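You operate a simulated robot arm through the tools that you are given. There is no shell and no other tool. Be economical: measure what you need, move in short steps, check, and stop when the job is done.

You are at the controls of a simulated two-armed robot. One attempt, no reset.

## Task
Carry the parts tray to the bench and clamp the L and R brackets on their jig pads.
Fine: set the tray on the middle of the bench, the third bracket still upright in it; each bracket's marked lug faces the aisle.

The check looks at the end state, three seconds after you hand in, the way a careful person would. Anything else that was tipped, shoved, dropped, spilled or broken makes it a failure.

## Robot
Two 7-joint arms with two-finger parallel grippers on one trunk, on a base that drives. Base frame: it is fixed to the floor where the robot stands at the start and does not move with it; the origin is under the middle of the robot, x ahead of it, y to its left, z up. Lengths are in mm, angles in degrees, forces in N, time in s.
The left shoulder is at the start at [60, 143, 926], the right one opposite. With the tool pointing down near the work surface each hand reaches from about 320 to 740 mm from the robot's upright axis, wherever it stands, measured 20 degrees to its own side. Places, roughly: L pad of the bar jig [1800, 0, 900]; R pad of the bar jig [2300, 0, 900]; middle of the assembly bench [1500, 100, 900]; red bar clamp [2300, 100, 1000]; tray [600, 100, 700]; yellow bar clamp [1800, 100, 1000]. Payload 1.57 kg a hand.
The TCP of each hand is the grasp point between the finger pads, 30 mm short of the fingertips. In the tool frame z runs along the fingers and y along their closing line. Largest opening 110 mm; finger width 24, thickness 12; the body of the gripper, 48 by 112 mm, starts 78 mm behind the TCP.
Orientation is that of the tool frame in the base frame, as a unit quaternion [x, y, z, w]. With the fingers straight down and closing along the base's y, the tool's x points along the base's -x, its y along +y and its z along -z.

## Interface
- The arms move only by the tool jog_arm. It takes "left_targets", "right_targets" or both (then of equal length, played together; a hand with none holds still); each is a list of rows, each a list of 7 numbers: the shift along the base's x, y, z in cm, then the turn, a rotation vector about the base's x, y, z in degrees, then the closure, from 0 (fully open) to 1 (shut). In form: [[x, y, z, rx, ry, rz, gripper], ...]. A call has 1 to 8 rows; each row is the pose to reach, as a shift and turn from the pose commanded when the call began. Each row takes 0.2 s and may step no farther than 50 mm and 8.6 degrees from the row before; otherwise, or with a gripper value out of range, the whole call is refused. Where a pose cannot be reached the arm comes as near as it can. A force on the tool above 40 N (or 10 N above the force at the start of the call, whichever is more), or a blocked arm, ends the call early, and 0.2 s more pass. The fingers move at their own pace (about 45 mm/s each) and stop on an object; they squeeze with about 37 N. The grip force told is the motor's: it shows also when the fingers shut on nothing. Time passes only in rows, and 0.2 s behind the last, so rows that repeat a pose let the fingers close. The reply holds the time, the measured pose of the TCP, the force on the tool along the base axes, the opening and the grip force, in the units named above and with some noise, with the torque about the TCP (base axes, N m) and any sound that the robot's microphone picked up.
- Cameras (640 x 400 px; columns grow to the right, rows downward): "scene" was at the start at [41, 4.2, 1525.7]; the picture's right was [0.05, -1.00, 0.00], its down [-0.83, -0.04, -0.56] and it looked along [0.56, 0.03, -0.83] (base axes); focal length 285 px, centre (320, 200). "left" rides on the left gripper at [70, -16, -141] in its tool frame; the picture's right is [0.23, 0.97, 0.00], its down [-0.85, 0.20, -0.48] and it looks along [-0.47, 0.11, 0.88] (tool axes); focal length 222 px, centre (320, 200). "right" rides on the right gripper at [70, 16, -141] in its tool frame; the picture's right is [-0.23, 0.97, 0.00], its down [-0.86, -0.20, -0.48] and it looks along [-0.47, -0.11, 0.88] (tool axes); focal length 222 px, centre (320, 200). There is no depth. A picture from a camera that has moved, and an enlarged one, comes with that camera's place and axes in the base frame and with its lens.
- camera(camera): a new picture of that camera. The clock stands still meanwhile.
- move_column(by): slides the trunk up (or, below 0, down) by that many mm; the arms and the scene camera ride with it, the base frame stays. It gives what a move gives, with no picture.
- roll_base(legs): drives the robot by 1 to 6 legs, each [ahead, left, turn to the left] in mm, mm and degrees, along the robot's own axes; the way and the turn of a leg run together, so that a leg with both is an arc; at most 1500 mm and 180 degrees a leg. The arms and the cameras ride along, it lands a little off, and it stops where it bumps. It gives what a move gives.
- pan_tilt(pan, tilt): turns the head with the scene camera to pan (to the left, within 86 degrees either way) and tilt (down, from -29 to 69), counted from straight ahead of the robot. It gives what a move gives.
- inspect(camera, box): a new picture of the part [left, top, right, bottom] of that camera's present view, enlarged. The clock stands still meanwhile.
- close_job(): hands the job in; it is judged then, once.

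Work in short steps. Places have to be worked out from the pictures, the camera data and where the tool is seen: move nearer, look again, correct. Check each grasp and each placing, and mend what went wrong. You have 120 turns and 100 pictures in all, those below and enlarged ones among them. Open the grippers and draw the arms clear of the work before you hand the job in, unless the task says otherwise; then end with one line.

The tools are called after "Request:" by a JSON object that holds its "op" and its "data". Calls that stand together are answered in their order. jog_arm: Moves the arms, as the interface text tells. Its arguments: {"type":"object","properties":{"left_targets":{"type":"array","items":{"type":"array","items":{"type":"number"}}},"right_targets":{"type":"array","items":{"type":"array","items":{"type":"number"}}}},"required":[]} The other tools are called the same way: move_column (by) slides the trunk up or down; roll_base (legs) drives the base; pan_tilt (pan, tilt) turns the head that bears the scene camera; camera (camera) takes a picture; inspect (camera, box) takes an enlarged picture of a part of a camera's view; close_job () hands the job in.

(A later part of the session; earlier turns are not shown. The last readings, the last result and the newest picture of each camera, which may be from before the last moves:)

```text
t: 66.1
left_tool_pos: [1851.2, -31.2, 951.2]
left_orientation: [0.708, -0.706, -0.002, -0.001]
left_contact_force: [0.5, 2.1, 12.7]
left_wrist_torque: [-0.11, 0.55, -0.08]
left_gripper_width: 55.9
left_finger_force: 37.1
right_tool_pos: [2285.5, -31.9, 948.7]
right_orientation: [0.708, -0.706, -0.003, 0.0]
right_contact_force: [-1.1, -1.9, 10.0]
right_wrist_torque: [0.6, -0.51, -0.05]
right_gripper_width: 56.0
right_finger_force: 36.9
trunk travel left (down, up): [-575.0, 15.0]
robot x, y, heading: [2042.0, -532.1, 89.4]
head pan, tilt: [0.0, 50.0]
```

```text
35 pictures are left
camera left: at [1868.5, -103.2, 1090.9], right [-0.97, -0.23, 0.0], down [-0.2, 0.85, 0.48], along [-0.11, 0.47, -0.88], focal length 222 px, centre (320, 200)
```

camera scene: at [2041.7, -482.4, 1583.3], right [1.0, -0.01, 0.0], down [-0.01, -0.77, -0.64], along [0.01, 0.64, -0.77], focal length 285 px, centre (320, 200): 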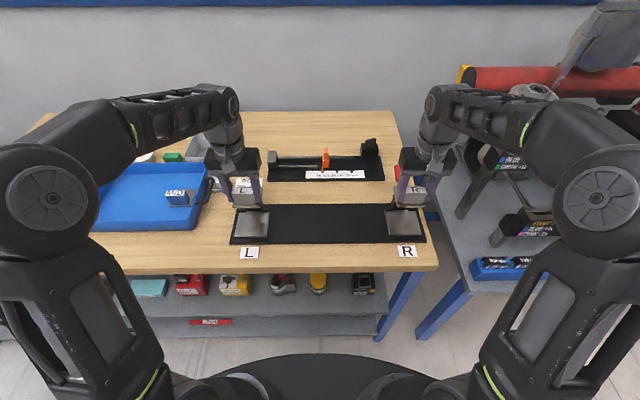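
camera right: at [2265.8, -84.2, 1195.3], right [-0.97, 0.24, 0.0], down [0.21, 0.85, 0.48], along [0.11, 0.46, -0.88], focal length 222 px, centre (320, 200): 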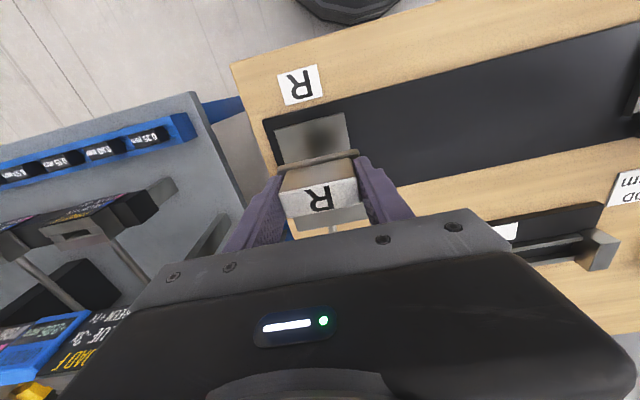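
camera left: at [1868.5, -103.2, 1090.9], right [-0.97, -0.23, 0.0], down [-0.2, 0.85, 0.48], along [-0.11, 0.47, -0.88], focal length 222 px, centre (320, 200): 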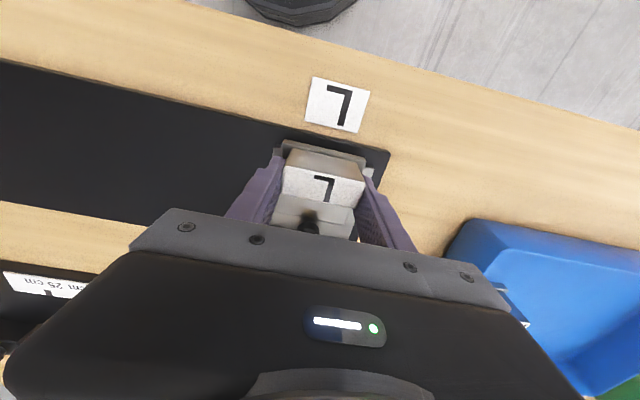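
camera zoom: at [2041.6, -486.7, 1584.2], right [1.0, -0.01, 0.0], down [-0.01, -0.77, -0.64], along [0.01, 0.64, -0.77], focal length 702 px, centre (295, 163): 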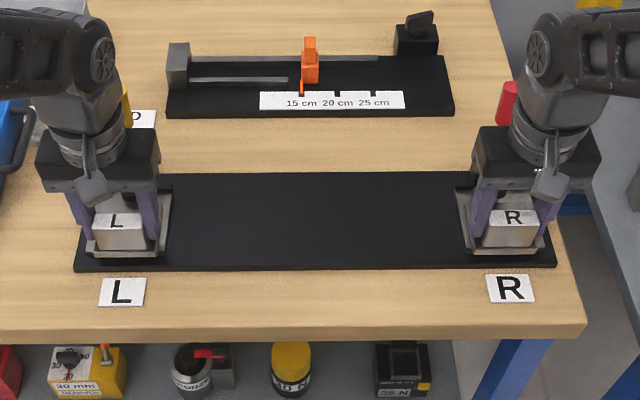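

The plates rest on the pads, but something of each clamp (yellow/red arm) is just behind. I release both brackets gently and lift straight up to see clearly.

Request:
{"op": "jog_arm", "data": {"left_targets": [[0, 0, 0.3, 0, 0, 0, 1], [0, 0, 0.3, 0, 0, 0, 0.5], [0, 0, 0.3, 0, 0, 0, 0.4], [0, 0, 1.5, 0, 0, 0, 0.4], [0, 0, 4, 0, 0, 0, 0.4], [0, -2, 8, 0, 0, 0, 0.4], [0, -6, 10, 0, 0, 0, 0.4], [0, -10, 11, 0, 0, 0, 0.4]], "right_targets": [[0, 0, 0.3, 0, 0, 0, 1], [0, 0, 0.3, 0, 0, 0, 0.5], [0, 0, 0.3, 0, 0, 0, 0.4], [0, 0, 1.5, 0, 0, 0, 0.4], [0, 0, 4, 0, 0, 0, 0.4], [0, -2, 8, 0, 0, 0, 0.4], [0, -6, 10, 0, 0, 0, 0.4], [0, -10, 11, 0, 0, 0, 0.4]]}}

Request:
{"op": "inspect", "data": {"camera": "scene", "box": [200, 140, 460, 280]}}

Request:
{"op": "camera", "data": {"camera": "left"}}

```text
t: 67.9
left_tool_pos: [1854.2, -130.9, 1058.2]
left_orientation: [0.708, -0.706, 0.0, -0.001]
left_contact_force: [-0.4, -0.1, 0.9]
left_wrist_torque: [0.03, -0.01, -0.02]
left_gripper_width: 65.9
left_finger_force: 0.0
right_tool_pos: [2286.1, -136.7, 1057.3]
right_orientation: [0.708, -0.706, -0.002, 0.001]
right_contact_force: [-0.2, -1.3, 1.3]
right_wrist_torque: [0.0, -0.01, 0.02]
right_gripper_width: 65.8
right_finger_force: 0.1
trunk travel left (down, up): [-575.0, 15.0]
robot x, y, heading: [2044.9, -532.2, 89.4]
head pan, tilt: [0.0, 50.0]
```

```text
2.46 times, centred on (330, 210) of scene
camera zoom: at [2041.7, -487.5, 1583.5], right [1.0, -0.01, 0.0], down [-0.01, -0.76, -0.64], along [0.01, 0.64, -0.76], focal length 702 px, centre (295, 175)
```

zoom: 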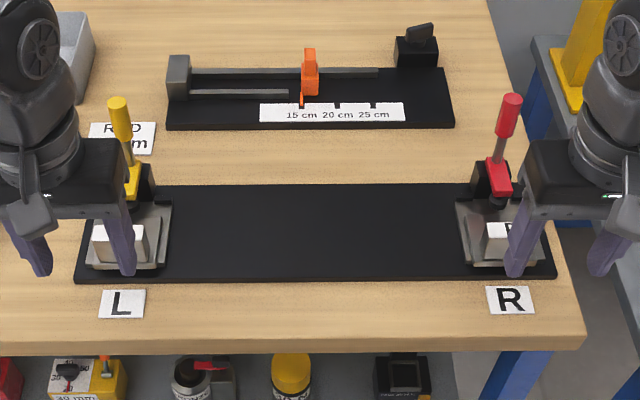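

```text
33 pictures are left
camera left: at [1869.4, -202.2, 1199.2], right [-0.97, -0.23, 0.0], down [-0.2, 0.85, 0.48], along [-0.11, 0.47, -0.88], focal length 222 px, centre (320, 200)
```

left: 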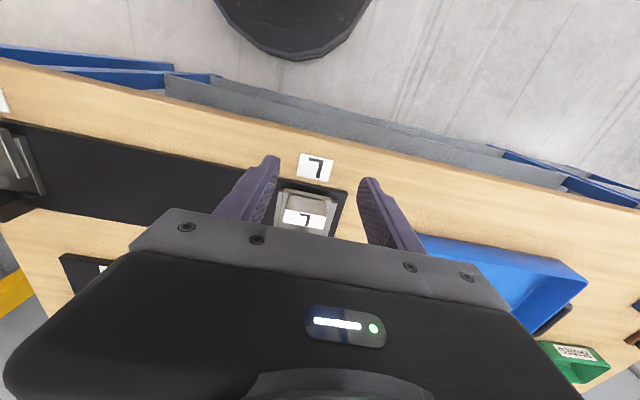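

The yellow and red arms now appear to point over the pads. I zoom into both pads to understand the clamp state.

Request:
{"op": "inspect", "data": {"camera": "scene", "box": [225, 170, 285, 255]}}

Request:
{"op": "inspect", "data": {"camera": "scene", "box": [375, 165, 435, 250]}}

```text
4.71 times, centred on (255, 212) of scene
camera zoom: at [2041.7, -487.5, 1583.5], right [1.0, -0.01, 0.0], down [-0.01, -0.76, -0.64], along [0.01, 0.64, -0.76], focal length 1342 px, centre (626, 141)
```

zoom: 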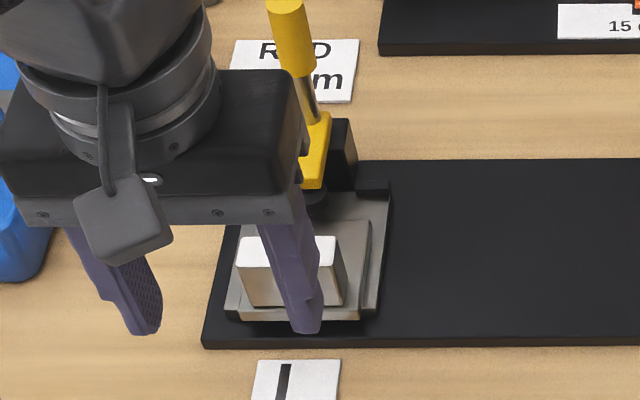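

```text
4.71 times, centred on (405, 208) of scene
camera zoom: at [2041.7, -487.5, 1583.5], right [1.0, -0.01, 0.0], down [-0.01, -0.76, -0.64], along [0.01, 0.64, -0.76], focal length 1342 px, centre (-80, 165)
```

zoom: 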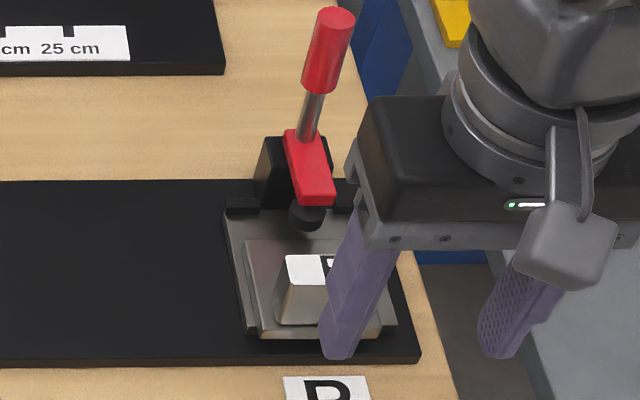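

I need a side view of the L clamp: I bring the right hand toward x≈2060 so its camera looks across at the L pad, and pull the left hand back and out of the way.

Request:
{"op": "jog_arm", "data": {"left_targets": [[-2, -1, 0, 0, 0, 0, 0.4], [-4, -2, 0, 0, 0, 0, 0.4], [-6, -3, 0, 0, 0, 0, 0.4], [-8, -4, 0, 0, 0, 0, 0.4], [-10, -5, 0, 0, 0, 0, 0.4]], "right_targets": [[-4.5, 0, 0, 0, 0, 0, 0.4], [-9, 0, 0, 0, 0, 0, 0.4], [-13.5, 0, 0, 0, 0, 0, 0.4], [-18, 0, 0, 0, 0, 0, 0.4], [-22.5, 0, 0, 0, 0, 0, 0.4]]}}

Request:
{"op": "inspect", "data": {"camera": "right", "box": [440, 90, 640, 290]}}

Request:
{"op": "inspect", "data": {"camera": "scene", "box": [225, 165, 285, 250]}}

```text
t: 69.1
left_tool_pos: [1750.9, -180.3, 1056.9]
left_orientation: [0.708, -0.706, 0.002, 0.0]
left_contact_force: [0.5, 0.3, 0.6]
left_wrist_torque: [0.02, -0.05, 0.01]
left_gripper_width: 66.0
left_finger_force: 0.1
right_tool_pos: [2058.2, -133.4, 1055.3]
right_orientation: [0.708, -0.706, 0.001, 0.001]
right_contact_force: [-0.4, 0.4, 0.2]
right_wrist_torque: [0.03, -0.04, 0.0]
right_gripper_width: 65.9
right_finger_force: 0.1
trunk travel left (down, up): [-575.0, 15.0]
robot x, y, heading: [2043.0, -535.0, 89.5]
head pan, tilt: [0.0, 50.0]
```

```text
2.00 times, centred on (540, 190) of right
camera zoom: at [2043.6, -201.8, 1197.1], right [-0.97, 0.23, 0.0], down [0.2, 0.86, 0.48], along [0.11, 0.47, -0.88], focal length 444 px, centre (-120, 220)
```

zoom: 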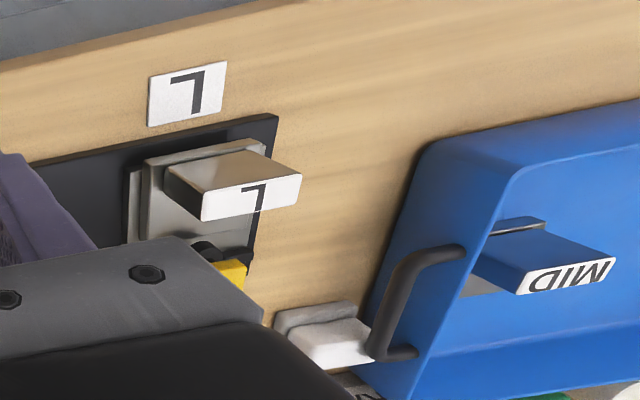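

```text
4.71 times, centred on (255, 208) of scene
camera zoom: at [2040.1, -484.8, 1583.4], right [1.0, -0.01, 0.0], down [-0.01, -0.77, -0.64], along [0.01, 0.64, -0.77], focal length 1342 px, centre (626, 165)
```

zoom: 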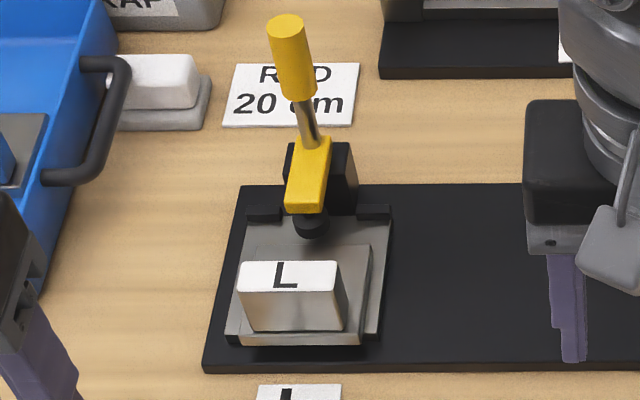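

The side view shows each clamp lever is a rigid handle+arm: originally open (arm up, handle tilted back), and the brackets knocked the arms down partly so the foot sits behind the plates, which are ~15 mm too far forward. I'll push both handles back (+y) to reopen, first moving closed fingers in front of the handles (≈y 75, z 1000–1040).

Request:
{"op": "jog_arm", "data": {"left_targets": [[1.7, 3.3, 0, 0, 0, 0, 0.6], [3.4, 6.6, 0, 0, 0, 0, 0.8], [5.1, 10, 0, 0, 0, 0, 1], [6.8, 13.2, 0, 0, 0, 0, 1], [8.5, 16.5, -1, 0, 0, 0, 1], [10.2, 20, -2.5, 0, 0, 0, 1]], "right_targets": [[3.8, 2.5, 0, 0, 0, 0, 0.6], [7.6, 5, 0, 0, 0, 0, 0.8], [11.4, 7.5, 0, 0, 0, 0, 1], [15.2, 10, 0, 0, 0, 0, 1], [19, 12.5, -1, 0, 0, 0, 1], [22.8, 15.3, -2.5, 0, 0, 0, 1]]}}

Request:
{"op": "camera", "data": {"camera": "left"}}

Request:
{"op": "inspect", "data": {"camera": "scene", "box": [200, 140, 460, 280]}}

```text
t: 70.5
left_tool_pos: [1855.2, 18.5, 1033.3]
left_orientation: [0.708, -0.706, 0.001, 0.002]
left_contact_force: [1.1, 1.4, 0.5]
left_wrist_torque: [-0.03, 0.03, 0.02]
left_gripper_width: 0.2
left_finger_force: 21.4
right_tool_pos: [2289.1, 21.7, 1029.6]
right_orientation: [0.708, -0.706, -0.001, 0.001]
right_contact_force: [1.2, 0.1, 0.5]
right_wrist_torque: [-0.01, 0.03, -0.01]
right_gripper_width: 0.1
right_finger_force: 21.3
trunk travel left (down, up): [-575.0, 15.0]
robot x, y, heading: [2040.4, -533.5, 89.5]
head pan, tilt: [0.0, 50.0]
```

```text
28 pictures are left
camera left: at [1871.8, -52.0, 1174.8], right [-0.97, -0.23, 0.0], down [-0.2, 0.86, 0.48], along [-0.11, 0.46, -0.88], focal length 222 px, centre (320, 200)
```

left: 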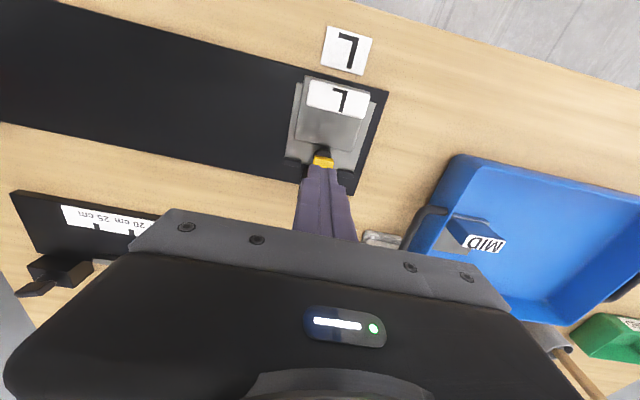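

```text
2.46 times, centred on (330, 210) of scene
camera zoom: at [2042.9, -482.4, 1583.4], right [1.0, -0.01, 0.0], down [-0.01, -0.77, -0.64], along [0.01, 0.64, -0.77], focal length 702 px, centre (295, 175)
```

zoom: 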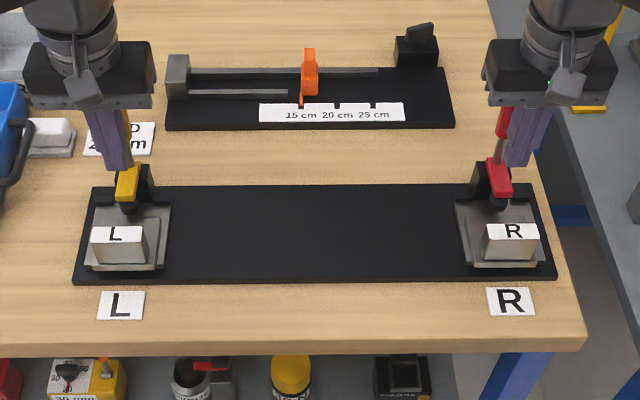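

Fingers are in front of both handles at the right x. I push both +y by 9 cm in small steps.

Request:
{"op": "jog_arm", "data": {"left_targets": [[0, 2, 0, 0, 0, 0, 1], [0, 3.5, 0, 0, 0, 0, 1], [0, 4.5, 0, 0, 0, 0, 1], [0, 5.5, 0, 0, 0, 0, 1], [0, 6.5, 0, 0, 0, 0, 1], [0, 7.5, 0, 0, 0, 0, 1], [0, 8.5, 0, 0, 0, 0, 1], [0, 9.5, 0, 0, 0, 0, 1]], "right_targets": [[0, 2, 0, 0, 0, 0, 1], [0, 3.5, 0, 0, 0, 0, 1], [0, 4.5, 0, 0, 0, 0, 1], [0, 5.5, 0, 0, 0, 0, 1], [0, 6.5, 0, 0, 0, 0, 1], [0, 7.5, 0, 0, 0, 0, 1], [0, 8.5, 0, 0, 0, 0, 1], [0, 9.5, 0, 0, 0, 0, 1]]}}

Request:
{"op": "inspect", "data": {"camera": "scene", "box": [200, 140, 460, 280]}}

```text
t: 72.3
left_tool_pos: [1852.9, 113.6, 1031.8]
left_orientation: [0.708, -0.706, -0.001, 0.001]
left_contact_force: [2.0, -0.9, 0.2]
left_wrist_torque: [-0.03, 0.03, -0.01]
left_gripper_width: 0.1
left_finger_force: 21.5
right_tool_pos: [2288.6, 115.8, 1032.6]
right_orientation: [0.707, -0.707, -0.001, 0.002]
right_contact_force: [0.3, 0.0, -0.3]
right_wrist_torque: [0.01, 0.0, 0.01]
right_gripper_width: 0.0
right_finger_force: 21.7
trunk travel left (down, up): [-575.0, 15.0]
robot x, y, heading: [2041.3, -536.6, 89.3]
head pan, tilt: [0.0, 50.0]
```

```text
2.46 times, centred on (330, 210) of scene
camera zoom: at [2041.7, -484.1, 1583.4], right [1.0, -0.01, 0.0], down [-0.01, -0.77, -0.64], along [0.01, 0.64, -0.77], focal length 702 px, centre (295, 175)
```

zoom: 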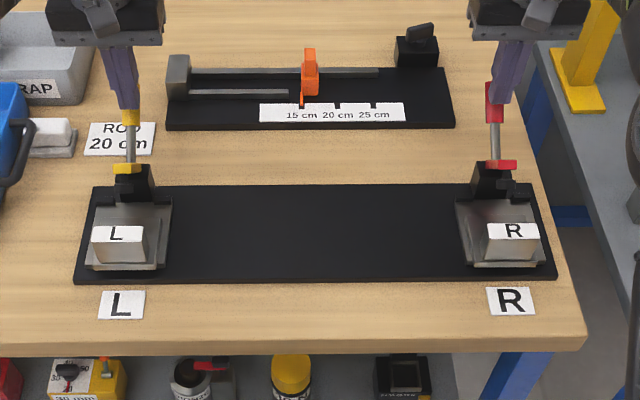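

Clamps are open again (arms up) with no load. I lift, back off and return above the lugs with open fingers.

Request:
{"op": "jog_arm", "data": {"left_targets": [[0, -1, 4, 0, 0, 0, 1], [0, -5.5, 5.5, 0, 0, 0, 0.7], [0, -10, 5.5, 0, 0, 0, 0.4], [0, -14.7, 5, 0, 0, 0, 0.4], [0, -14.7, 1, 0, 0, 0, 0.4], [0, -14.7, -3.5, 0, 0, 0, 0.4]], "right_targets": [[0, -1, 4, 0, 0, 0, 1], [0, -5.5, 5.5, 0, 0, 0, 0.7], [0, -10, 5.5, 0, 0, 0, 0.4], [0, -14.7, 5, 0, 0, 0, 0.4], [0, -14.7, 1, 0, 0, 0, 0.4], [0, -14.7, -3.5, 0, 0, 0, 0.4]]}}

Request:
{"op": "camera", "data": {"camera": "left"}}

Request:
{"op": "camera", "data": {"camera": "right"}}

```text
t: 73.7
left_tool_pos: [1853.2, -36.1, 997.5]
left_orientation: [0.707, -0.707, 0.0, 0.0]
left_contact_force: [-0.3, 0.1, -1.0]
left_wrist_torque: [0.01, 0.02, -0.02]
left_gripper_width: 65.8
left_finger_force: 0.0
left hand out of reach, approached as far as the arm can: row 1
right_tool_pos: [2288.0, -32.1, 995.9]
right_orientation: [0.708, -0.706, -0.001, 0.001]
right_contact_force: [0.8, -0.3, -0.3]
right_wrist_torque: [0.0, 0.01, 0.01]
right_gripper_width: 65.9
right_finger_force: 0.0
right hand out of reach, approached as far as the arm can: row 1
trunk travel left (down, up): [-575.0, 15.0]
robot x, y, heading: [2039.4, -533.2, 89.4]
head pan, tilt: [0.0, 50.0]
```

```text
25 pictures are left
camera left: at [1869.8, -107.0, 1138.8], right [-0.97, -0.23, 0.0], down [-0.2, 0.85, 0.48], along [-0.11, 0.47, -0.88], focal length 222 px, centre (320, 200)
```

left: 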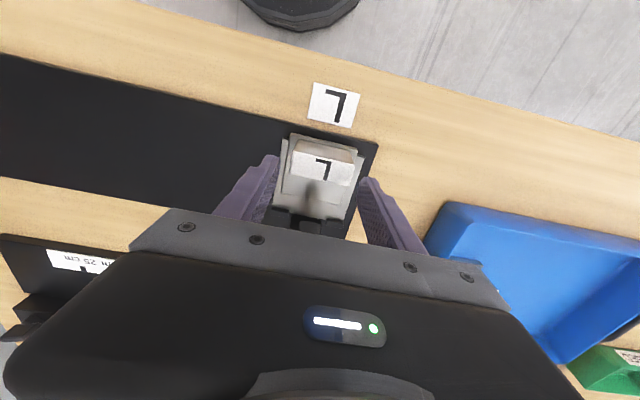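

```text
24 pictures are left
camera right: at [2272.9, -100.7, 1138.4], right [-0.97, 0.23, 0.0], down [0.2, 0.86, 0.48], along [0.1, 0.47, -0.88], focal length 222 px, centre (320, 200)
```

right: 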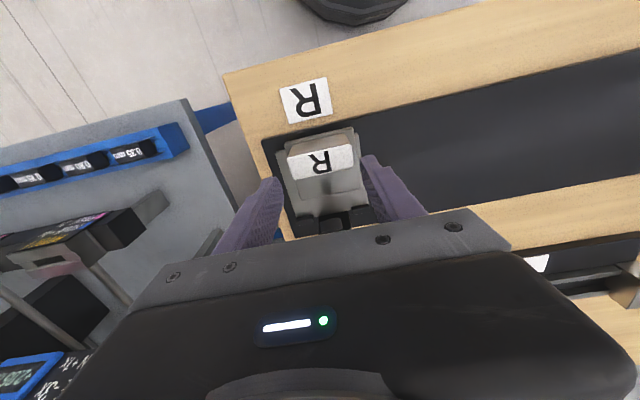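

Lugs are at y≈−40 (plates y≈−54…18; pad −45…45; stops at ≈38). I regrip both lugs at z≈951; then slide them ~16 mm toward the stops.

Request:
{"op": "jog_arm", "data": {"left_targets": [[-0.1, -0.2, -2, 0, 0, 0, 0.4], [-0.1, -0.2, -4.5, 0, 0, 0, 0.4], [-0.1, -0.2, -4.5, 0, 0, 0, 0.5], [-0.1, -0.2, -4.5, 0, 0, 0, 0.7], [-0.1, -0.2, -4.5, 0, 0, 0, 1]], "right_targets": [[-0.2, -0.6, -2, 0, 0, 0, 0.4], [-0.2, -0.6, -4.3, 0, 0, 0, 0.4], [-0.2, -0.6, -4.3, 0, 0, 0, 0.5], [-0.2, -0.6, -4.3, 0, 0, 0, 0.7], [-0.2, -0.6, -4.3, 0, 0, 0, 1]]}}

Request:
{"op": "jog_arm", "data": {"left_targets": [[0, 0.3, 0.1, 0, 0, 0, 1], [0, 0.6, 0.1, 0, 0, 0, 1], [0, 0.9, 0.1, 0, 0, 0, 1], [0, 1.2, 0.1, 0, 0, 0, 1], [0, 1.5, 0.1, 0, 0, 0, 1]], "right_targets": [[0, 0.3, 0.1, 0, 0, 0, 1], [0, 0.6, 0.1, 0, 0, 0, 1], [0, 0.9, 0.1, 0, 0, 0, 1], [0, 1.2, 0.1, 0, 0, 0, 1], [0, 1.5, 0.1, 0, 0, 0, 1]]}}

Request:
{"op": "inspect", "data": {"camera": "left", "box": [220, 80, 420, 240]}}

Request:
{"op": "inspect", "data": {"camera": "right", "box": [220, 80, 420, 240]}}

```text
t: 74.9
left_tool_pos: [1853.4, -37.2, 951.5]
left_orientation: [0.708, -0.706, 0.001, 0.0]
left_contact_force: [-0.4, -0.7, 0.2]
left_wrist_torque: [0.09, -0.05, -0.05]
left_gripper_width: 55.7
left_finger_force: 29.7
right_tool_pos: [2285.8, -37.0, 954.6]
right_orientation: [0.708, -0.706, -0.001, 0.002]
right_contact_force: [-1.9, 0.6, 0.0]
right_wrist_torque: [0.2, -0.1, 0.08]
right_gripper_width: 56.1
right_finger_force: 29.7
trunk travel left (down, up): [-575.0, 15.0]
robot x, y, heading: [2036.7, -532.5, 89.6]
head pan, tilt: [0.0, 50.0]
```

```text
t: 76.1
left_tool_pos: [1852.0, -20.8, 953.3]
left_orientation: [0.708, -0.706, 0.0, 0.001]
left_contact_force: [0.3, 0.1, 1.1]
left_wrist_torque: [-0.06, 0.0, -0.01]
left_gripper_width: 55.9
left_finger_force: 37.2
right_tool_pos: [2286.7, -21.8, 953.1]
right_orientation: [0.708, -0.706, -0.001, 0.001]
right_contact_force: [-0.3, 0.3, 0.3]
right_wrist_torque: [-0.05, 0.02, 0.0]
right_gripper_width: 55.4
right_finger_force: 36.9
trunk travel left (down, up): [-575.0, 15.0]
robot x, y, heading: [2041.2, -534.8, 89.5]
head pan, tilt: [0.0, 50.0]
```

```text
2.50 times, centred on (320, 160) of left
camera zoom: at [1868.6, -90.8, 1094.2], right [-0.97, -0.23, 0.0], down [-0.2, 0.86, 0.48], along [-0.11, 0.46, -0.88], focal length 555 px, centre (320, 300)
```

zoom: 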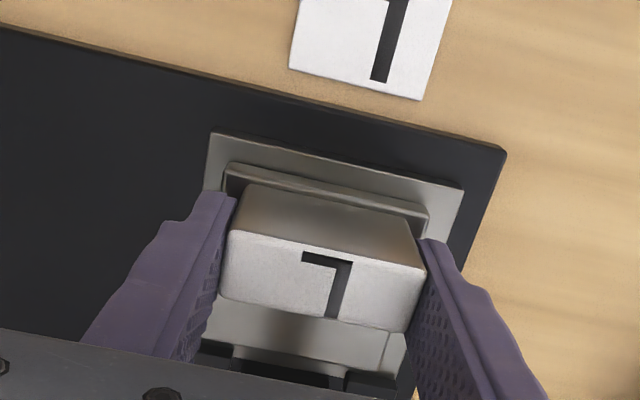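

```text
2.50 times, centred on (320, 160) of right
camera zoom: at [2271.8, -90.5, 1095.8], right [-0.97, 0.23, 0.0], down [0.2, 0.86, 0.48], along [0.1, 0.46, -0.88], focal length 555 px, centre (320, 300)
```

zoom: 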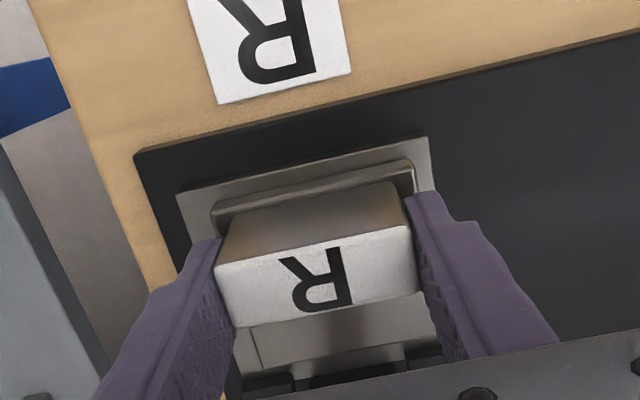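

Plates sit near the stops with pad visible in front. L is ~4 mm too far +x and R ~4 mm too far −x, so I centre them, then release and rise.

Request:
{"op": "jog_arm", "data": {"left_targets": [[-0.2, 0.1, 0, 0, 0, 0, 1], [-0.4, 0.2, 0, 0, 0, 0, 1], [-0.4, 0.2, 0, 0, 0, 0, 0.5], [-0.4, 0.2, 0, 0, 0, 0, 0.4], [-0.4, 0.2, 1, 0, 0, 0, 0.4], [-0.4, 0, 4, 0, 0, 0, 0.4], [-0.4, -3, 8, 0, 0, 0, 0.4], [-0.4, -7, 10, 0, 0, 0, 0.5]], "right_targets": [[0.2, 0.1, 0, 0, 0, 0, 1], [0.35, 0.2, 0, 0, 0, 0, 1], [0.35, 0.2, 0, 0, 0, 0, 0.5], [0.35, 0.2, 0, 0, 0, 0, 0.4], [0.35, 0.2, 1, 0, 0, 0, 0.4], [0.35, 0, 4, 0, 0, 0, 0.4], [0.35, -3, 8, 0, 0, 0, 0.4], [0.35, -7, 10, 0, 0, 0, 0.5]]}}

Request:
{"op": "roll_base", "data": {"legs": [[50, 0, 0.5]]}}

Request:
{"op": "inspect", "data": {"camera": "scene", "box": [200, 140, 460, 280]}}

```text
t: 77.9
left_tool_pos: [1848.4, -93.7, 1054.6]
left_orientation: [0.708, -0.706, 0.0, 0.0]
left_contact_force: [0.4, 0.0, 0.7]
left_wrist_torque: [0.02, 0.02, 0.02]
left_gripper_width: 54.8
left_finger_force: 0.0
right_tool_pos: [2291.7, -93.6, 1057.5]
right_orientation: [0.708, -0.706, -0.002, 0.001]
right_contact_force: [0.2, -0.6, 1.4]
right_wrist_torque: [0.0, 0.02, 0.0]
right_gripper_width: 54.9
right_finger_force: 0.0
trunk travel left (down, up): [-575.0, 15.0]
robot x, y, heading: [2040.7, -532.6, 89.6]
head pan, tilt: [0.0, 50.0]
```

```text
t: 78.8
left_tool_pos: [1845.1, -43.3, 1052.0]
left_orientation: [0.711, -0.704, 0.001, 0.002]
left_contact_force: [0.4, 1.7, -1.0]
left_wrist_torque: [-0.09, 0.02, 0.0]
left_gripper_width: 55.0
left_finger_force: 0.0
right_tool_pos: [2287.0, -39.5, 1054.7]
right_orientation: [0.711, -0.703, 0.0, 0.002]
right_contact_force: [-0.5, 0.4, -0.5]
right_wrist_torque: [-0.03, 0.0, -0.02]
right_gripper_width: 54.9
right_finger_force: 0.0
trunk travel left (down, up): [-575.0, 15.0]
robot x, y, heading: [2038.8, -483.0, 90.0]
head pan, tilt: [0.0, 50.0]
```

```text
2.46 times, centred on (330, 210) of scene
camera zoom: at [2041.5, -432.7, 1583.3], right [1.0, 0.0, 0.0], down [0.0, -0.77, -0.64], along [0.0, 0.64, -0.77], focal length 702 px, centre (295, 175)
```

zoom: 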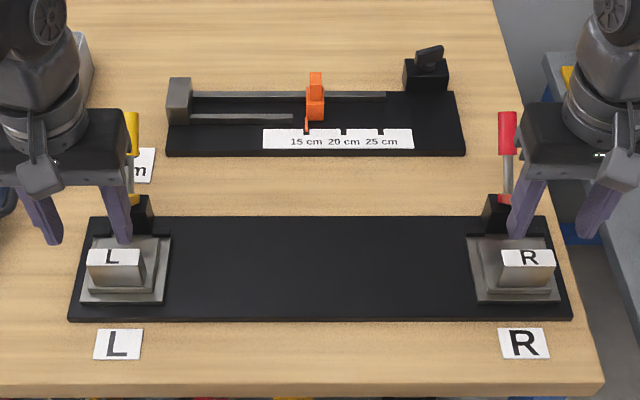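

Brackets look centred on their pads and the base is now closer. I move both hands above the tilted-back handles (≈x 1853/2287, y 128) with a 44 mm opening.

Request:
{"op": "jog_arm", "data": {"left_targets": [[0.2, 4.3, 1.2, 0, 0, 0, 0.6], [0.4, 8.6, 1.2, 0, 0, 0, 0.6], [0.6, 12.9, 1.2, 0, 0, 0, 0.6], [0.8, 17.2, 0.8, 0, 0, 0, 0.6]], "right_targets": [[0, 4.2, 1.2, 0, 0, 0, 0.6], [0, 8.4, 1.2, 0, 0, 0, 0.6], [0, 12.6, 1.2, 0, 0, 0, 0.6], [0, 16.8, 0.8, 0, 0, 0, 0.6]]}}

Request:
{"op": "inspect", "data": {"camera": "left", "box": [220, 60, 420, 240]}}

Request:
{"op": "inspect", "data": {"camera": "right", "box": [220, 60, 420, 240]}}

```text
t: 79.8
left_tool_pos: [1853.0, 127.3, 1059.6]
left_orientation: [0.711, -0.703, 0.002, 0.001]
left_contact_force: [-0.2, 0.5, 0.7]
left_wrist_torque: [-0.04, 0.0, 0.0]
left_gripper_width: 43.9
left_finger_force: 0.1
right_tool_pos: [2290.3, 129.2, 1062.7]
right_orientation: [0.711, -0.703, -0.001, 0.002]
right_contact_force: [-0.8, 1.1, -1.0]
right_wrist_torque: [-0.04, 0.0, 0.02]
right_gripper_width: 44.2
right_finger_force: 0.0
trunk travel left (down, up): [-575.0, 15.0]
robot x, y, heading: [2041.0, -486.5, 89.9]
head pan, tilt: [0.0, 50.0]
```

```text
2.22 times, centred on (320, 150) of left
camera zoom: at [1870.2, 57.8, 1200.7], right [-0.97, -0.24, 0.0], down [-0.21, 0.85, 0.48], along [-0.11, 0.46, -0.88], focal length 494 px, centre (320, 311)
```

zoom: 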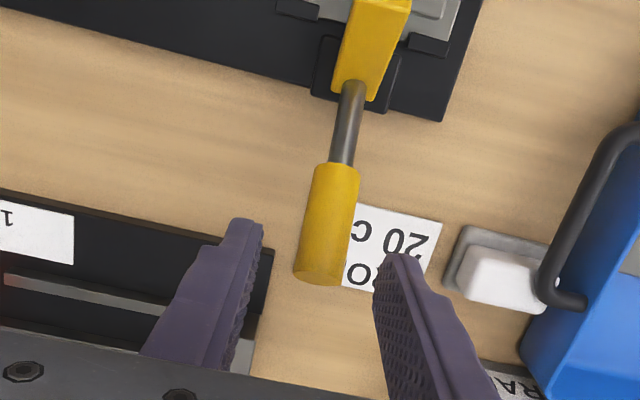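

```text
2.22 times, centred on (320, 150) of right
camera zoom: at [2275.5, 60.1, 1204.5], right [-0.98, 0.22, 0.0], down [0.19, 0.86, 0.47], along [0.1, 0.46, -0.88], focal length 494 px, centre (320, 311)
```

zoom: 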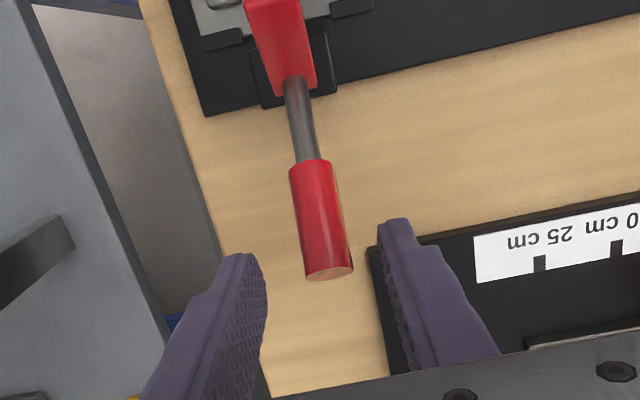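

Handles lie between the fingers. I descend to z≈997 and close on the grips.

Request:
{"op": "jog_arm", "data": {"left_targets": [[-0.1, 0, -3, 0, 0, 0, 0.6], [-0.1, 0, -6.2, 0, 0, 0, 0.6], [-0.1, 0, -6.2, 0, 0, 0, 0.8], [-0.1, 0, -6.2, 0, 0, 0, 1], [-0.1, 0, -6.2, 0, 0, 0, 1]], "right_targets": [[-0.2, 0, -3, 0, 0, 0, 0.6], [-0.2, 0, -6.5, 0, 0, 0, 0.6], [-0.2, 0, -6.5, 0, 0, 0, 0.8], [-0.2, 0, -6.5, 0, 0, 0, 1], [-0.2, 0, -6.5, 0, 0, 0, 1]]}}

```text
t: 81.0
left_tool_pos: [1850.1, 126.2, 999.8]
left_orientation: [0.711, -0.703, -0.001, 0.001]
left_contact_force: [-15.8, 1.0, 0.3]
left_wrist_torque: [0.0, 0.49, -0.43]
left_gripper_width: 21.7
left_finger_force: 27.2
right_tool_pos: [2289.6, 128.4, 998.4]
right_orientation: [0.71, -0.704, 0.001, 0.001]
right_contact_force: [16.4, 1.9, 2.4]
right_wrist_torque: [-0.02, 0.13, -0.39]
right_gripper_width: 21.7
right_finger_force: 27.3
trunk travel left (down, up): [-575.0, 15.0]
robot x, y, heading: [2043.9, -485.1, 89.8]
head pan, tilt: [0.0, 50.0]
```

Both grips hold (21.7 mm). I relieve the side load and pull the handles along the arc toward the aisle, first part.

Request:
{"op": "jog_arm", "data": {"left_targets": [[-0.2, 0, 0, 0, 0, 0, 1], [-0.2, -0.6, 0.4, 0, 0, 0, 1], [-0.2, -1.26, 0.8, 0, 0, 0, 1], [-0.2, -1.95, 1.1, 0, 0, 0, 1], [-0.2, -2.64, 1.38, 0, 0, 0, 1]], "right_targets": [[0.2, 0, 0, 0, 0, 0, 1], [0.2, -0.6, 0.4, 0, 0, 0, 1], [0.2, -1.26, 0.8, 0, 0, 0, 1], [0.2, -1.95, 1.1, 0, 0, 0, 1], [0.2, -2.64, 1.38, 0, 0, 0, 1]]}}

```text
t: 82.2
left_tool_pos: [1849.5, 104.8, 1011.7]
left_orientation: [0.71, -0.704, -0.002, 0.0]
left_contact_force: [-15.2, 22.8, 6.2]
left_wrist_torque: [1.2, 0.89, -0.59]
left_gripper_width: 22.0
left_finger_force: 34.7
right_tool_pos: [2291.0, 104.7, 1013.7]
right_orientation: [0.711, -0.703, -0.002, -0.001]
right_contact_force: [21.1, 20.9, 6.3]
right_wrist_torque: [1.19, 0.09, -0.34]
right_gripper_width: 22.0
right_finger_force: 34.4
trunk travel left (down, up): [-575.0, 15.0]
robot x, y, heading: [2045.0, -489.1, 90.1]
head pan, tilt: [0.0, 50.0]
```

There's ~22 N resistance as the lever rotates. I look at the clamp state.

Request:
{"op": "inspect", "data": {"camera": "scene", "box": [200, 140, 460, 280]}}

```text
2.46 times, centred on (330, 210) of scene
camera zoom: at [2042.8, -430.7, 1583.6], right [1.0, 0.0, 0.0], down [0.0, -0.77, -0.64], along [0.0, 0.64, -0.77], focal length 702 px, centre (295, 175)
```

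zoom: 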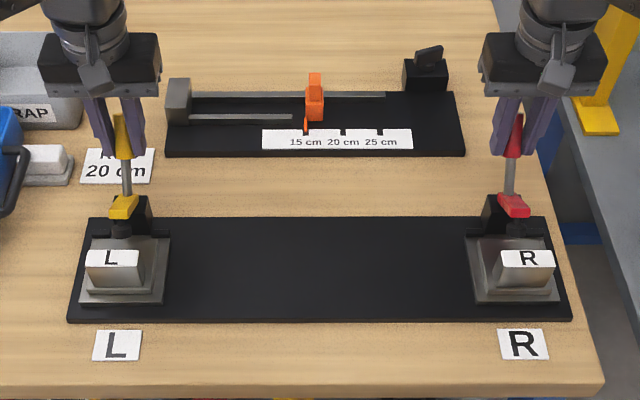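

The arms are swinging down as intended. I continue the arc.

Request:
{"op": "jog_arm", "data": {"left_targets": [[0, -0.5, 0.1, 0, 0, 0, 1], [0, -1.0, 0.2, 0, 0, 0, 1], [0, -1.5, 0.3, 0, 0, 0, 1], [0, -2.0, 0.35, 0, 0, 0, 1], [0, -2.6, 0.4, 0, 0, 0, 1]], "right_targets": [[0, -0.5, 0.1, 0, 0, 0, 1], [0, -1.0, 0.2, 0, 0, 0, 1], [0, -1.5, 0.3, 0, 0, 0, 1], [0, -2.0, 0.35, 0, 0, 0, 1], [0, -2.6, 0.4, 0, 0, 0, 1]]}}

Request:
{"op": "inspect", "data": {"camera": "scene", "box": [200, 140, 460, 280]}}

```text
t: 83.4
left_tool_pos: [1850.6, 78.3, 1016.4]
left_orientation: [0.712, -0.703, -0.002, 0.0]
left_contact_force: [-13.6, 19.1, 8.0]
left_wrist_torque: [1.24, 0.38, 0.07]
left_gripper_width: 21.8
left_finger_force: 34.5
right_tool_pos: [2289.3, 79.3, 1016.9]
right_orientation: [0.711, -0.703, -0.002, 0.0]
right_contact_force: [22.1, 20.7, 11.6]
right_wrist_torque: [1.26, -0.39, -0.15]
right_gripper_width: 21.7
right_finger_force: 34.7
trunk travel left (down, up): [-575.0, 15.0]
robot x, y, heading: [2044.2, -483.9, 89.8]
head pan, tilt: [0.0, 50.0]
```

```text
2.46 times, centred on (330, 210) of scene
camera zoom: at [2042.7, -431.9, 1583.3], right [1.0, 0.0, 0.0], down [0.0, -0.77, -0.64], along [0.0, 0.64, -0.77], focal length 702 px, centre (295, 175)
```

zoom: 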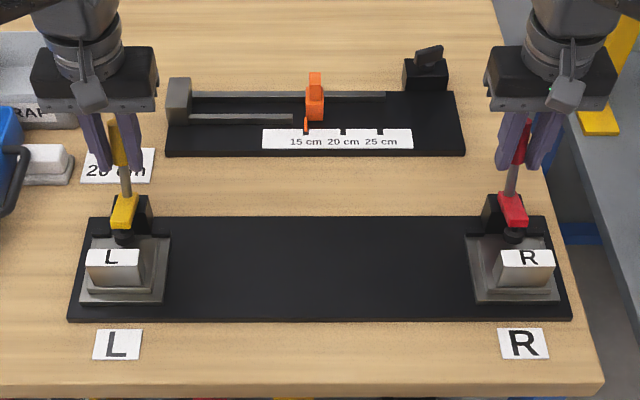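

Constant ~20 N friction, still moving. I continue past upright in small steps until the feet meet the plates.

Request:
{"op": "jog_arm", "data": {"left_targets": [[0, -0.4, 0, 0, 0, 0, 1], [0, -0.8, 0, 0, 0, 0, 1], [0, -1.2, 0, 0, 0, 0, 1], [0, -1.6, -0.05, 0, 0, 0, 1], [0, -2.0, -0.15, 0, 0, 0, 1]], "right_targets": [[0, -0.4, 0, 0, 0, 0, 1], [0, -0.8, 0, 0, 0, 0, 1], [0, -1.2, 0, 0, 0, 0, 1], [0, -1.6, -0.05, 0, 0, 0, 1], [0, -2.0, -0.15, 0, 0, 0, 1]]}}

Request:
{"op": "inspect", "data": {"camera": "scene", "box": [200, 140, 460, 280]}}

```text
t: 84.6
left_tool_pos: [1850.7, 49.7, 1013.4]
left_orientation: [0.709, -0.706, 0.005, 0.002]
left_contact_force: [0.4, 0.5, -0.1]
left_wrist_torque: [-0.02, -0.01, 0.0]
left_gripper_width: 0.0
left_finger_force: 21.6
right_tool_pos: [2281.1, 49.9, 1014.9]
right_orientation: [0.714, -0.7, 0.001, 0.005]
right_contact_force: [-0.5, -0.8, -0.3]
right_wrist_torque: [0.03, 0.02, 0.0]
right_gripper_width: 0.0
right_finger_force: 20.9
trunk travel left (down, up): [-575.0, 15.0]
robot x, y, heading: [2043.0, -487.5, 89.9]
head pan, tilt: [0.0, 50.0]
```

```text
2.46 times, centred on (330, 210) of scene
camera zoom: at [2039.8, -438.1, 1583.0], right [1.0, 0.0, 0.0], down [0.0, -0.77, -0.64], along [0.0, 0.64, -0.77], focal length 702 px, centre (295, 175)
```

zoom: 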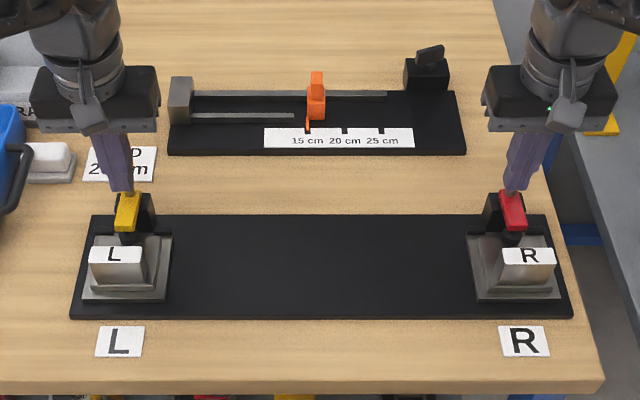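

The fingers slipped off, meaning the levers stopped (feet presumably on the plates). I withdraw both hands up and back and inspect each clamp closely.

Request:
{"op": "jog_arm", "data": {"left_targets": [[0, -2, 2, 0, 0, 0, 1], [0, -6, 4, 0, 0, 0, 1], [-3, -9, 4, 0, 0, 0, 1], [-6, -12, 4, 0, 0, 0, 1], [-10, -14, 4, 0, 0, 0, 1]], "right_targets": [[0, -2, 2, 0, 0, 0, 1], [0, -6, 4, 0, 0, 0, 1], [3, -9, 4, 0, 0, 0, 1], [6, -12, 4, 0, 0, 0, 1], [10, -14, 4, 0, 0, 0, 1]]}}

Request:
{"op": "inspect", "data": {"camera": "scene", "box": [220, 165, 290, 265]}}

Request:
{"op": "inspect", "data": {"camera": "scene", "box": [375, 165, 445, 265]}}

```text
t: 85.8
left_tool_pos: [1748.3, -86.4, 1056.3]
left_orientation: [0.711, -0.703, 0.001, 0.0]
left_contact_force: [0.0, -0.3, -0.8]
left_wrist_torque: [0.01, 0.0, 0.0]
left_gripper_width: 0.0
left_finger_force: 21.3
right_tool_pos: [2387.7, -85.1, 1057.1]
right_orientation: [0.711, -0.703, -0.001, 0.001]
right_contact_force: [-0.2, -0.8, 0.0]
right_wrist_torque: [0.01, -0.03, -0.01]
right_gripper_width: 0.2
right_finger_force: 21.3
trunk travel left (down, up): [-575.0, 15.0]
robot x, y, heading: [2041.9, -479.7, 89.7]
head pan, tilt: [0.0, 50.0]
```

```text
4.00 times, centred on (255, 215) of scene
camera zoom: at [2041.5, -436.2, 1583.5], right [1.0, 0.0, 0.0], down [0.0, -0.77, -0.64], along [0.0, 0.64, -0.77], focal length 1140 px, centre (580, 140)
```

zoom: 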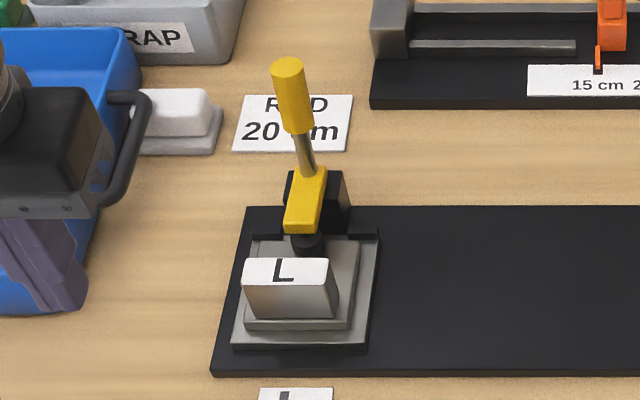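

```text
4.00 times, centred on (410, 215) of scene
camera zoom: at [2041.5, -436.2, 1583.5], right [1.0, 0.0, 0.0], down [0.0, -0.77, -0.64], along [0.0, 0.64, -0.77], focal length 1140 px, centre (-40, 140)
```

zoom: 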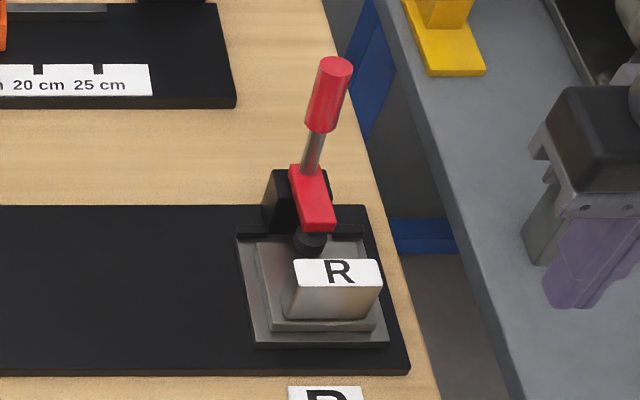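

Brackets are well seated with the feet over the plates behind the lugs. To be sure the clamps are tight, I'll press down on the arm tips (≈y 28) with closed fingers; first move above them.

Request:
{"op": "jog_arm", "data": {"left_targets": [[2.6, 2.8, 0, 0, 0, 0, 1], [5.2, 5.6, 0, 0, 0, 0, 1], [7.9, 8.5, 0, 0, 0, 0, 1], [10.4, 11.4, 0, 0, 0, 0, 1], [10.4, 11.4, -3, 0, 0, 0, 1], [10.4, 11.4, -4.5, 0, 0, 0, 1]], "right_targets": [[-2.6, 2.8, 0, 0, 0, 0, 1], [-5.2, 5.6, 0, 0, 0, 0, 1], [-7.9, 8.5, 0, 0, 0, 0, 1], [-10.2, 11.3, 0, 0, 0, 0, 1], [-10.2, 11.3, -3, 0, 0, 0, 1], [-10.2, 11.3, -4.5, 0, 0, 0, 1]]}}

Request:
{"op": "inspect", "data": {"camera": "left", "box": [220, 60, 420, 240]}}

Request:
{"op": "inspect", "data": {"camera": "right", "box": [220, 60, 420, 240]}}

```text
t: 87.2
left_tool_pos: [1854.5, 28.1, 1009.4]
left_orientation: [0.711, -0.704, 0.002, 0.0]
left_contact_force: [-0.5, 0.6, -0.4]
left_wrist_torque: [0.0, 0.01, 0.0]
left_gripper_width: 0.0
left_finger_force: 21.5
right_tool_pos: [2285.7, 26.7, 1011.4]
right_orientation: [0.711, -0.704, 0.0, 0.002]
right_contact_force: [0.1, 0.3, -0.4]
right_wrist_torque: [0.02, 0.0, 0.02]
right_gripper_width: 0.1
right_finger_force: 21.1
trunk travel left (down, up): [-575.0, 15.0]
robot x, y, heading: [2043.8, -481.3, 89.7]
head pan, tilt: [0.0, 50.0]
```

```text
2.22 times, centred on (320, 150) of left
camera zoom: at [1871.8, -41.6, 1151.9], right [-0.97, -0.24, 0.0], down [-0.21, 0.85, 0.48], along [-0.11, 0.46, -0.88], focal length 494 px, centre (320, 311)
```

zoom: 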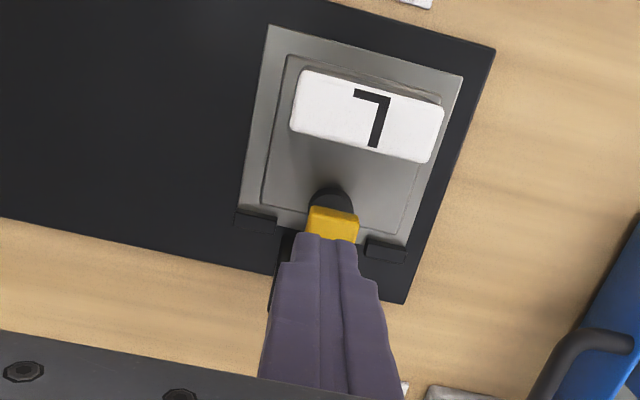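

```text
2.22 times, centred on (320, 150) of right
camera zoom: at [2270.7, -41.7, 1153.3], right [-0.98, 0.22, 0.0], down [0.19, 0.86, 0.48], along [0.1, 0.47, -0.88], focal length 494 px, centre (320, 311)
```

zoom: 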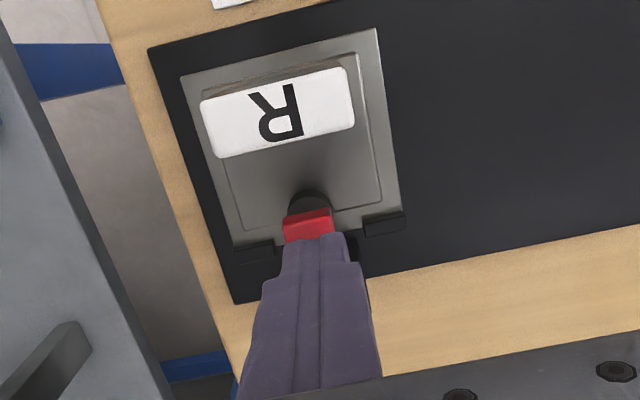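

Perfect view: plates centred on pads, feet over plate rears. I press down on the arms in small steps; contact should appear around TCP z≈985.

Request:
{"op": "jog_arm", "data": {"left_targets": [[0, 0, -0.8, 0, 0, 0, 1], [0, 0, -1.4, 0, 0, 0, 1], [0, 0, -1.8, 0, 0, 0, 1], [0, 0, -2.2, 0, 0, 0, 1], [0, 0, -2.6, 0, 0, 0, 1], [0, 0, -3.0, 0, 0, 0, 1]]}}

Request:
{"op": "jog_arm", "data": {"right_targets": [[0, 0, -0.8, 0, 0, 0, 1], [0, 0, -1.4, 0, 0, 0, 1], [0, 0, -1.8, 0, 0, 0, 1], [0, 0, -2.2, 0, 0, 0, 1], [0, 0, -2.6, 0, 0, 0, 1], [0, 0, -3.0, 0, 0, 0, 1]]}}

```text
t: 88.6
left_tool_pos: [1853.7, 28.5, 979.8]
left_orientation: [0.71, -0.704, 0.001, 0.001]
left_contact_force: [-0.5, -2.4, 3.5]
left_wrist_torque: [-0.1, 0.0, -0.05]
left_gripper_width: 0.0
left_finger_force: 21.4
right_tool_pos: [2286.2, 25.9, 1010.2]
right_orientation: [0.711, -0.703, -0.002, 0.001]
right_contact_force: [0.1, -0.1, 0.4]
right_wrist_torque: [0.04, 0.01, 0.0]
right_gripper_width: 0.0
right_finger_force: 21.6
trunk travel left (down, up): [-575.0, 15.0]
robot x, y, heading: [2041.3, -483.9, 89.8]
head pan, tilt: [0.0, 50.0]
```

```text
t: 90.0
left_tool_pos: [1853.8, 27.9, 979.9]
left_orientation: [0.711, -0.703, 0.001, 0.0]
left_contact_force: [0.2, 0.6, 0.0]
left_wrist_torque: [-0.01, 0.0, 0.0]
left_gripper_width: 0.0
left_finger_force: 20.9
right_tool_pos: [2285.5, 28.5, 981.6]
right_orientation: [0.711, -0.703, -0.002, 0.001]
right_contact_force: [-0.1, -0.2, 3.4]
right_wrist_torque: [-0.03, -0.03, 0.01]
right_gripper_width: 0.1
right_finger_force: 21.4
trunk travel left (down, up): [-575.0, 15.0]
robot x, y, heading: [2043.2, -482.9, 90.1]
head pan, tilt: [0.0, 50.0]
```

First light touch at TCP z≈980 on both. I press further in 2 mm steps.

Request:
{"op": "jog_arm", "data": {"left_targets": [[0, 0, -0.2, 0, 0, 0, 1], [0, 0, -0.4, 0, 0, 0, 1], [0, 0, -0.6, 0, 0, 0, 1], [0, 0, -0.8, 0, 0, 0, 1]], "right_targets": [[0, 0, -0.2, 0, 0, 0, 1], [0, 0, -0.4, 0, 0, 0, 1], [0, 0, -0.6, 0, 0, 0, 1], [0, 0, -0.8, 0, 0, 0, 1]]}}

```text
t: 91.1
left_tool_pos: [1853.0, 27.8, 978.7]
left_orientation: [0.711, -0.704, -0.003, -0.005]
left_contact_force: [-1.3, -6.5, 20.0]
left_wrist_torque: [-0.4, 0.08, 0.02]
left_gripper_width: 0.0
left_finger_force: 21.4
right_tool_pos: [2285.6, 27.0, 977.8]
right_orientation: [0.711, -0.703, -0.006, -0.005]
right_contact_force: [1.4, -6.0, 19.0]
right_wrist_torque: [-0.35, -0.13, -0.01]
right_gripper_width: 0.0
right_finger_force: 20.8
trunk travel left (down, up): [-575.0, 15.0]
robot x, y, heading: [2038.3, -483.3, 89.7]
head pan, tilt: [0.0, 50.0]
stopped in row 4 (left hand): the force on the tool passed its limit (the readings are from after the stop); the commanded pose is now the measured one
```

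The arms are stiff under ~40 N. For a stronger check I'll hook behind the handles and pull toward the aisle; I swing around the outside of each handle first.

Request:
{"op": "jog_arm", "data": {"left_targets": [[-2, -0.3, 3, 0, 0, 0, 1], [-4, 1, 5, 0, 0, 0, 1], [-4.5, 5, 5, 0, 0, 0, 1], [-4.5, 8.7, 5, 0, 0, 0, 1], [-2, 8.9, 5, 0, 0, 0, 1], [0, 8.9, 5, 0, 0, 0, 1]], "right_targets": [[2, -0.3, 3, 0, 0, 0, 1], [4, 1, 5, 0, 0, 0, 1], [4.5, 5, 5, 0, 0, 0, 1], [4.5, 8.7, 5, 0, 0, 0, 1], [2, 8.9, 5, 0, 0, 0, 1], [0, 8.9, 5, 0, 0, 0, 1]]}}

Request:
{"op": "inspect", "data": {"camera": "scene", "box": [200, 140, 460, 280]}}

```text
t: 92.5
left_tool_pos: [1854.1, 121.8, 1025.8]
left_orientation: [0.711, -0.703, -0.002, -0.003]
left_contact_force: [-0.7, -0.1, 0.0]
left_wrist_torque: [-0.01, 0.01, 0.02]
left_gripper_width: 0.1
left_finger_force: 21.1
right_tool_pos: [2286.6, 120.6, 1024.8]
right_orientation: [0.711, -0.703, -0.004, -0.002]
right_contact_force: [0.4, -0.2, 0.4]
right_wrist_torque: [-0.03, 0.02, 0.0]
right_gripper_width: 0.2
right_finger_force: 21.4
trunk travel left (down, up): [-575.0, 15.0]
robot x, y, heading: [2038.4, -484.2, 90.1]
head pan, tilt: [0.0, 50.0]
```

```text
2.46 times, centred on (330, 210) of scene
camera zoom: at [2041.6, -434.6, 1583.4], right [1.0, 0.0, 0.0], down [0.0, -0.77, -0.64], along [0.0, 0.64, -0.77], focal length 702 px, centre (295, 175)
```

zoom: 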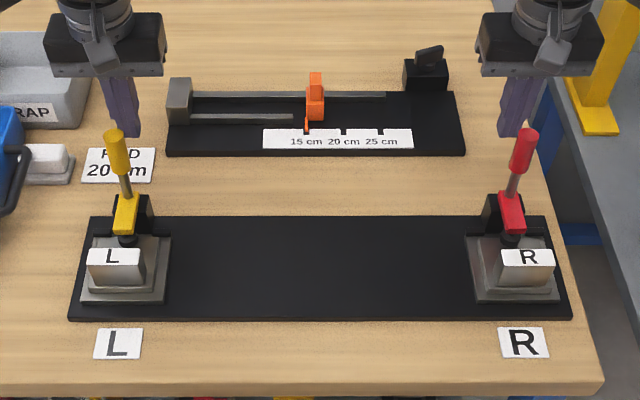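

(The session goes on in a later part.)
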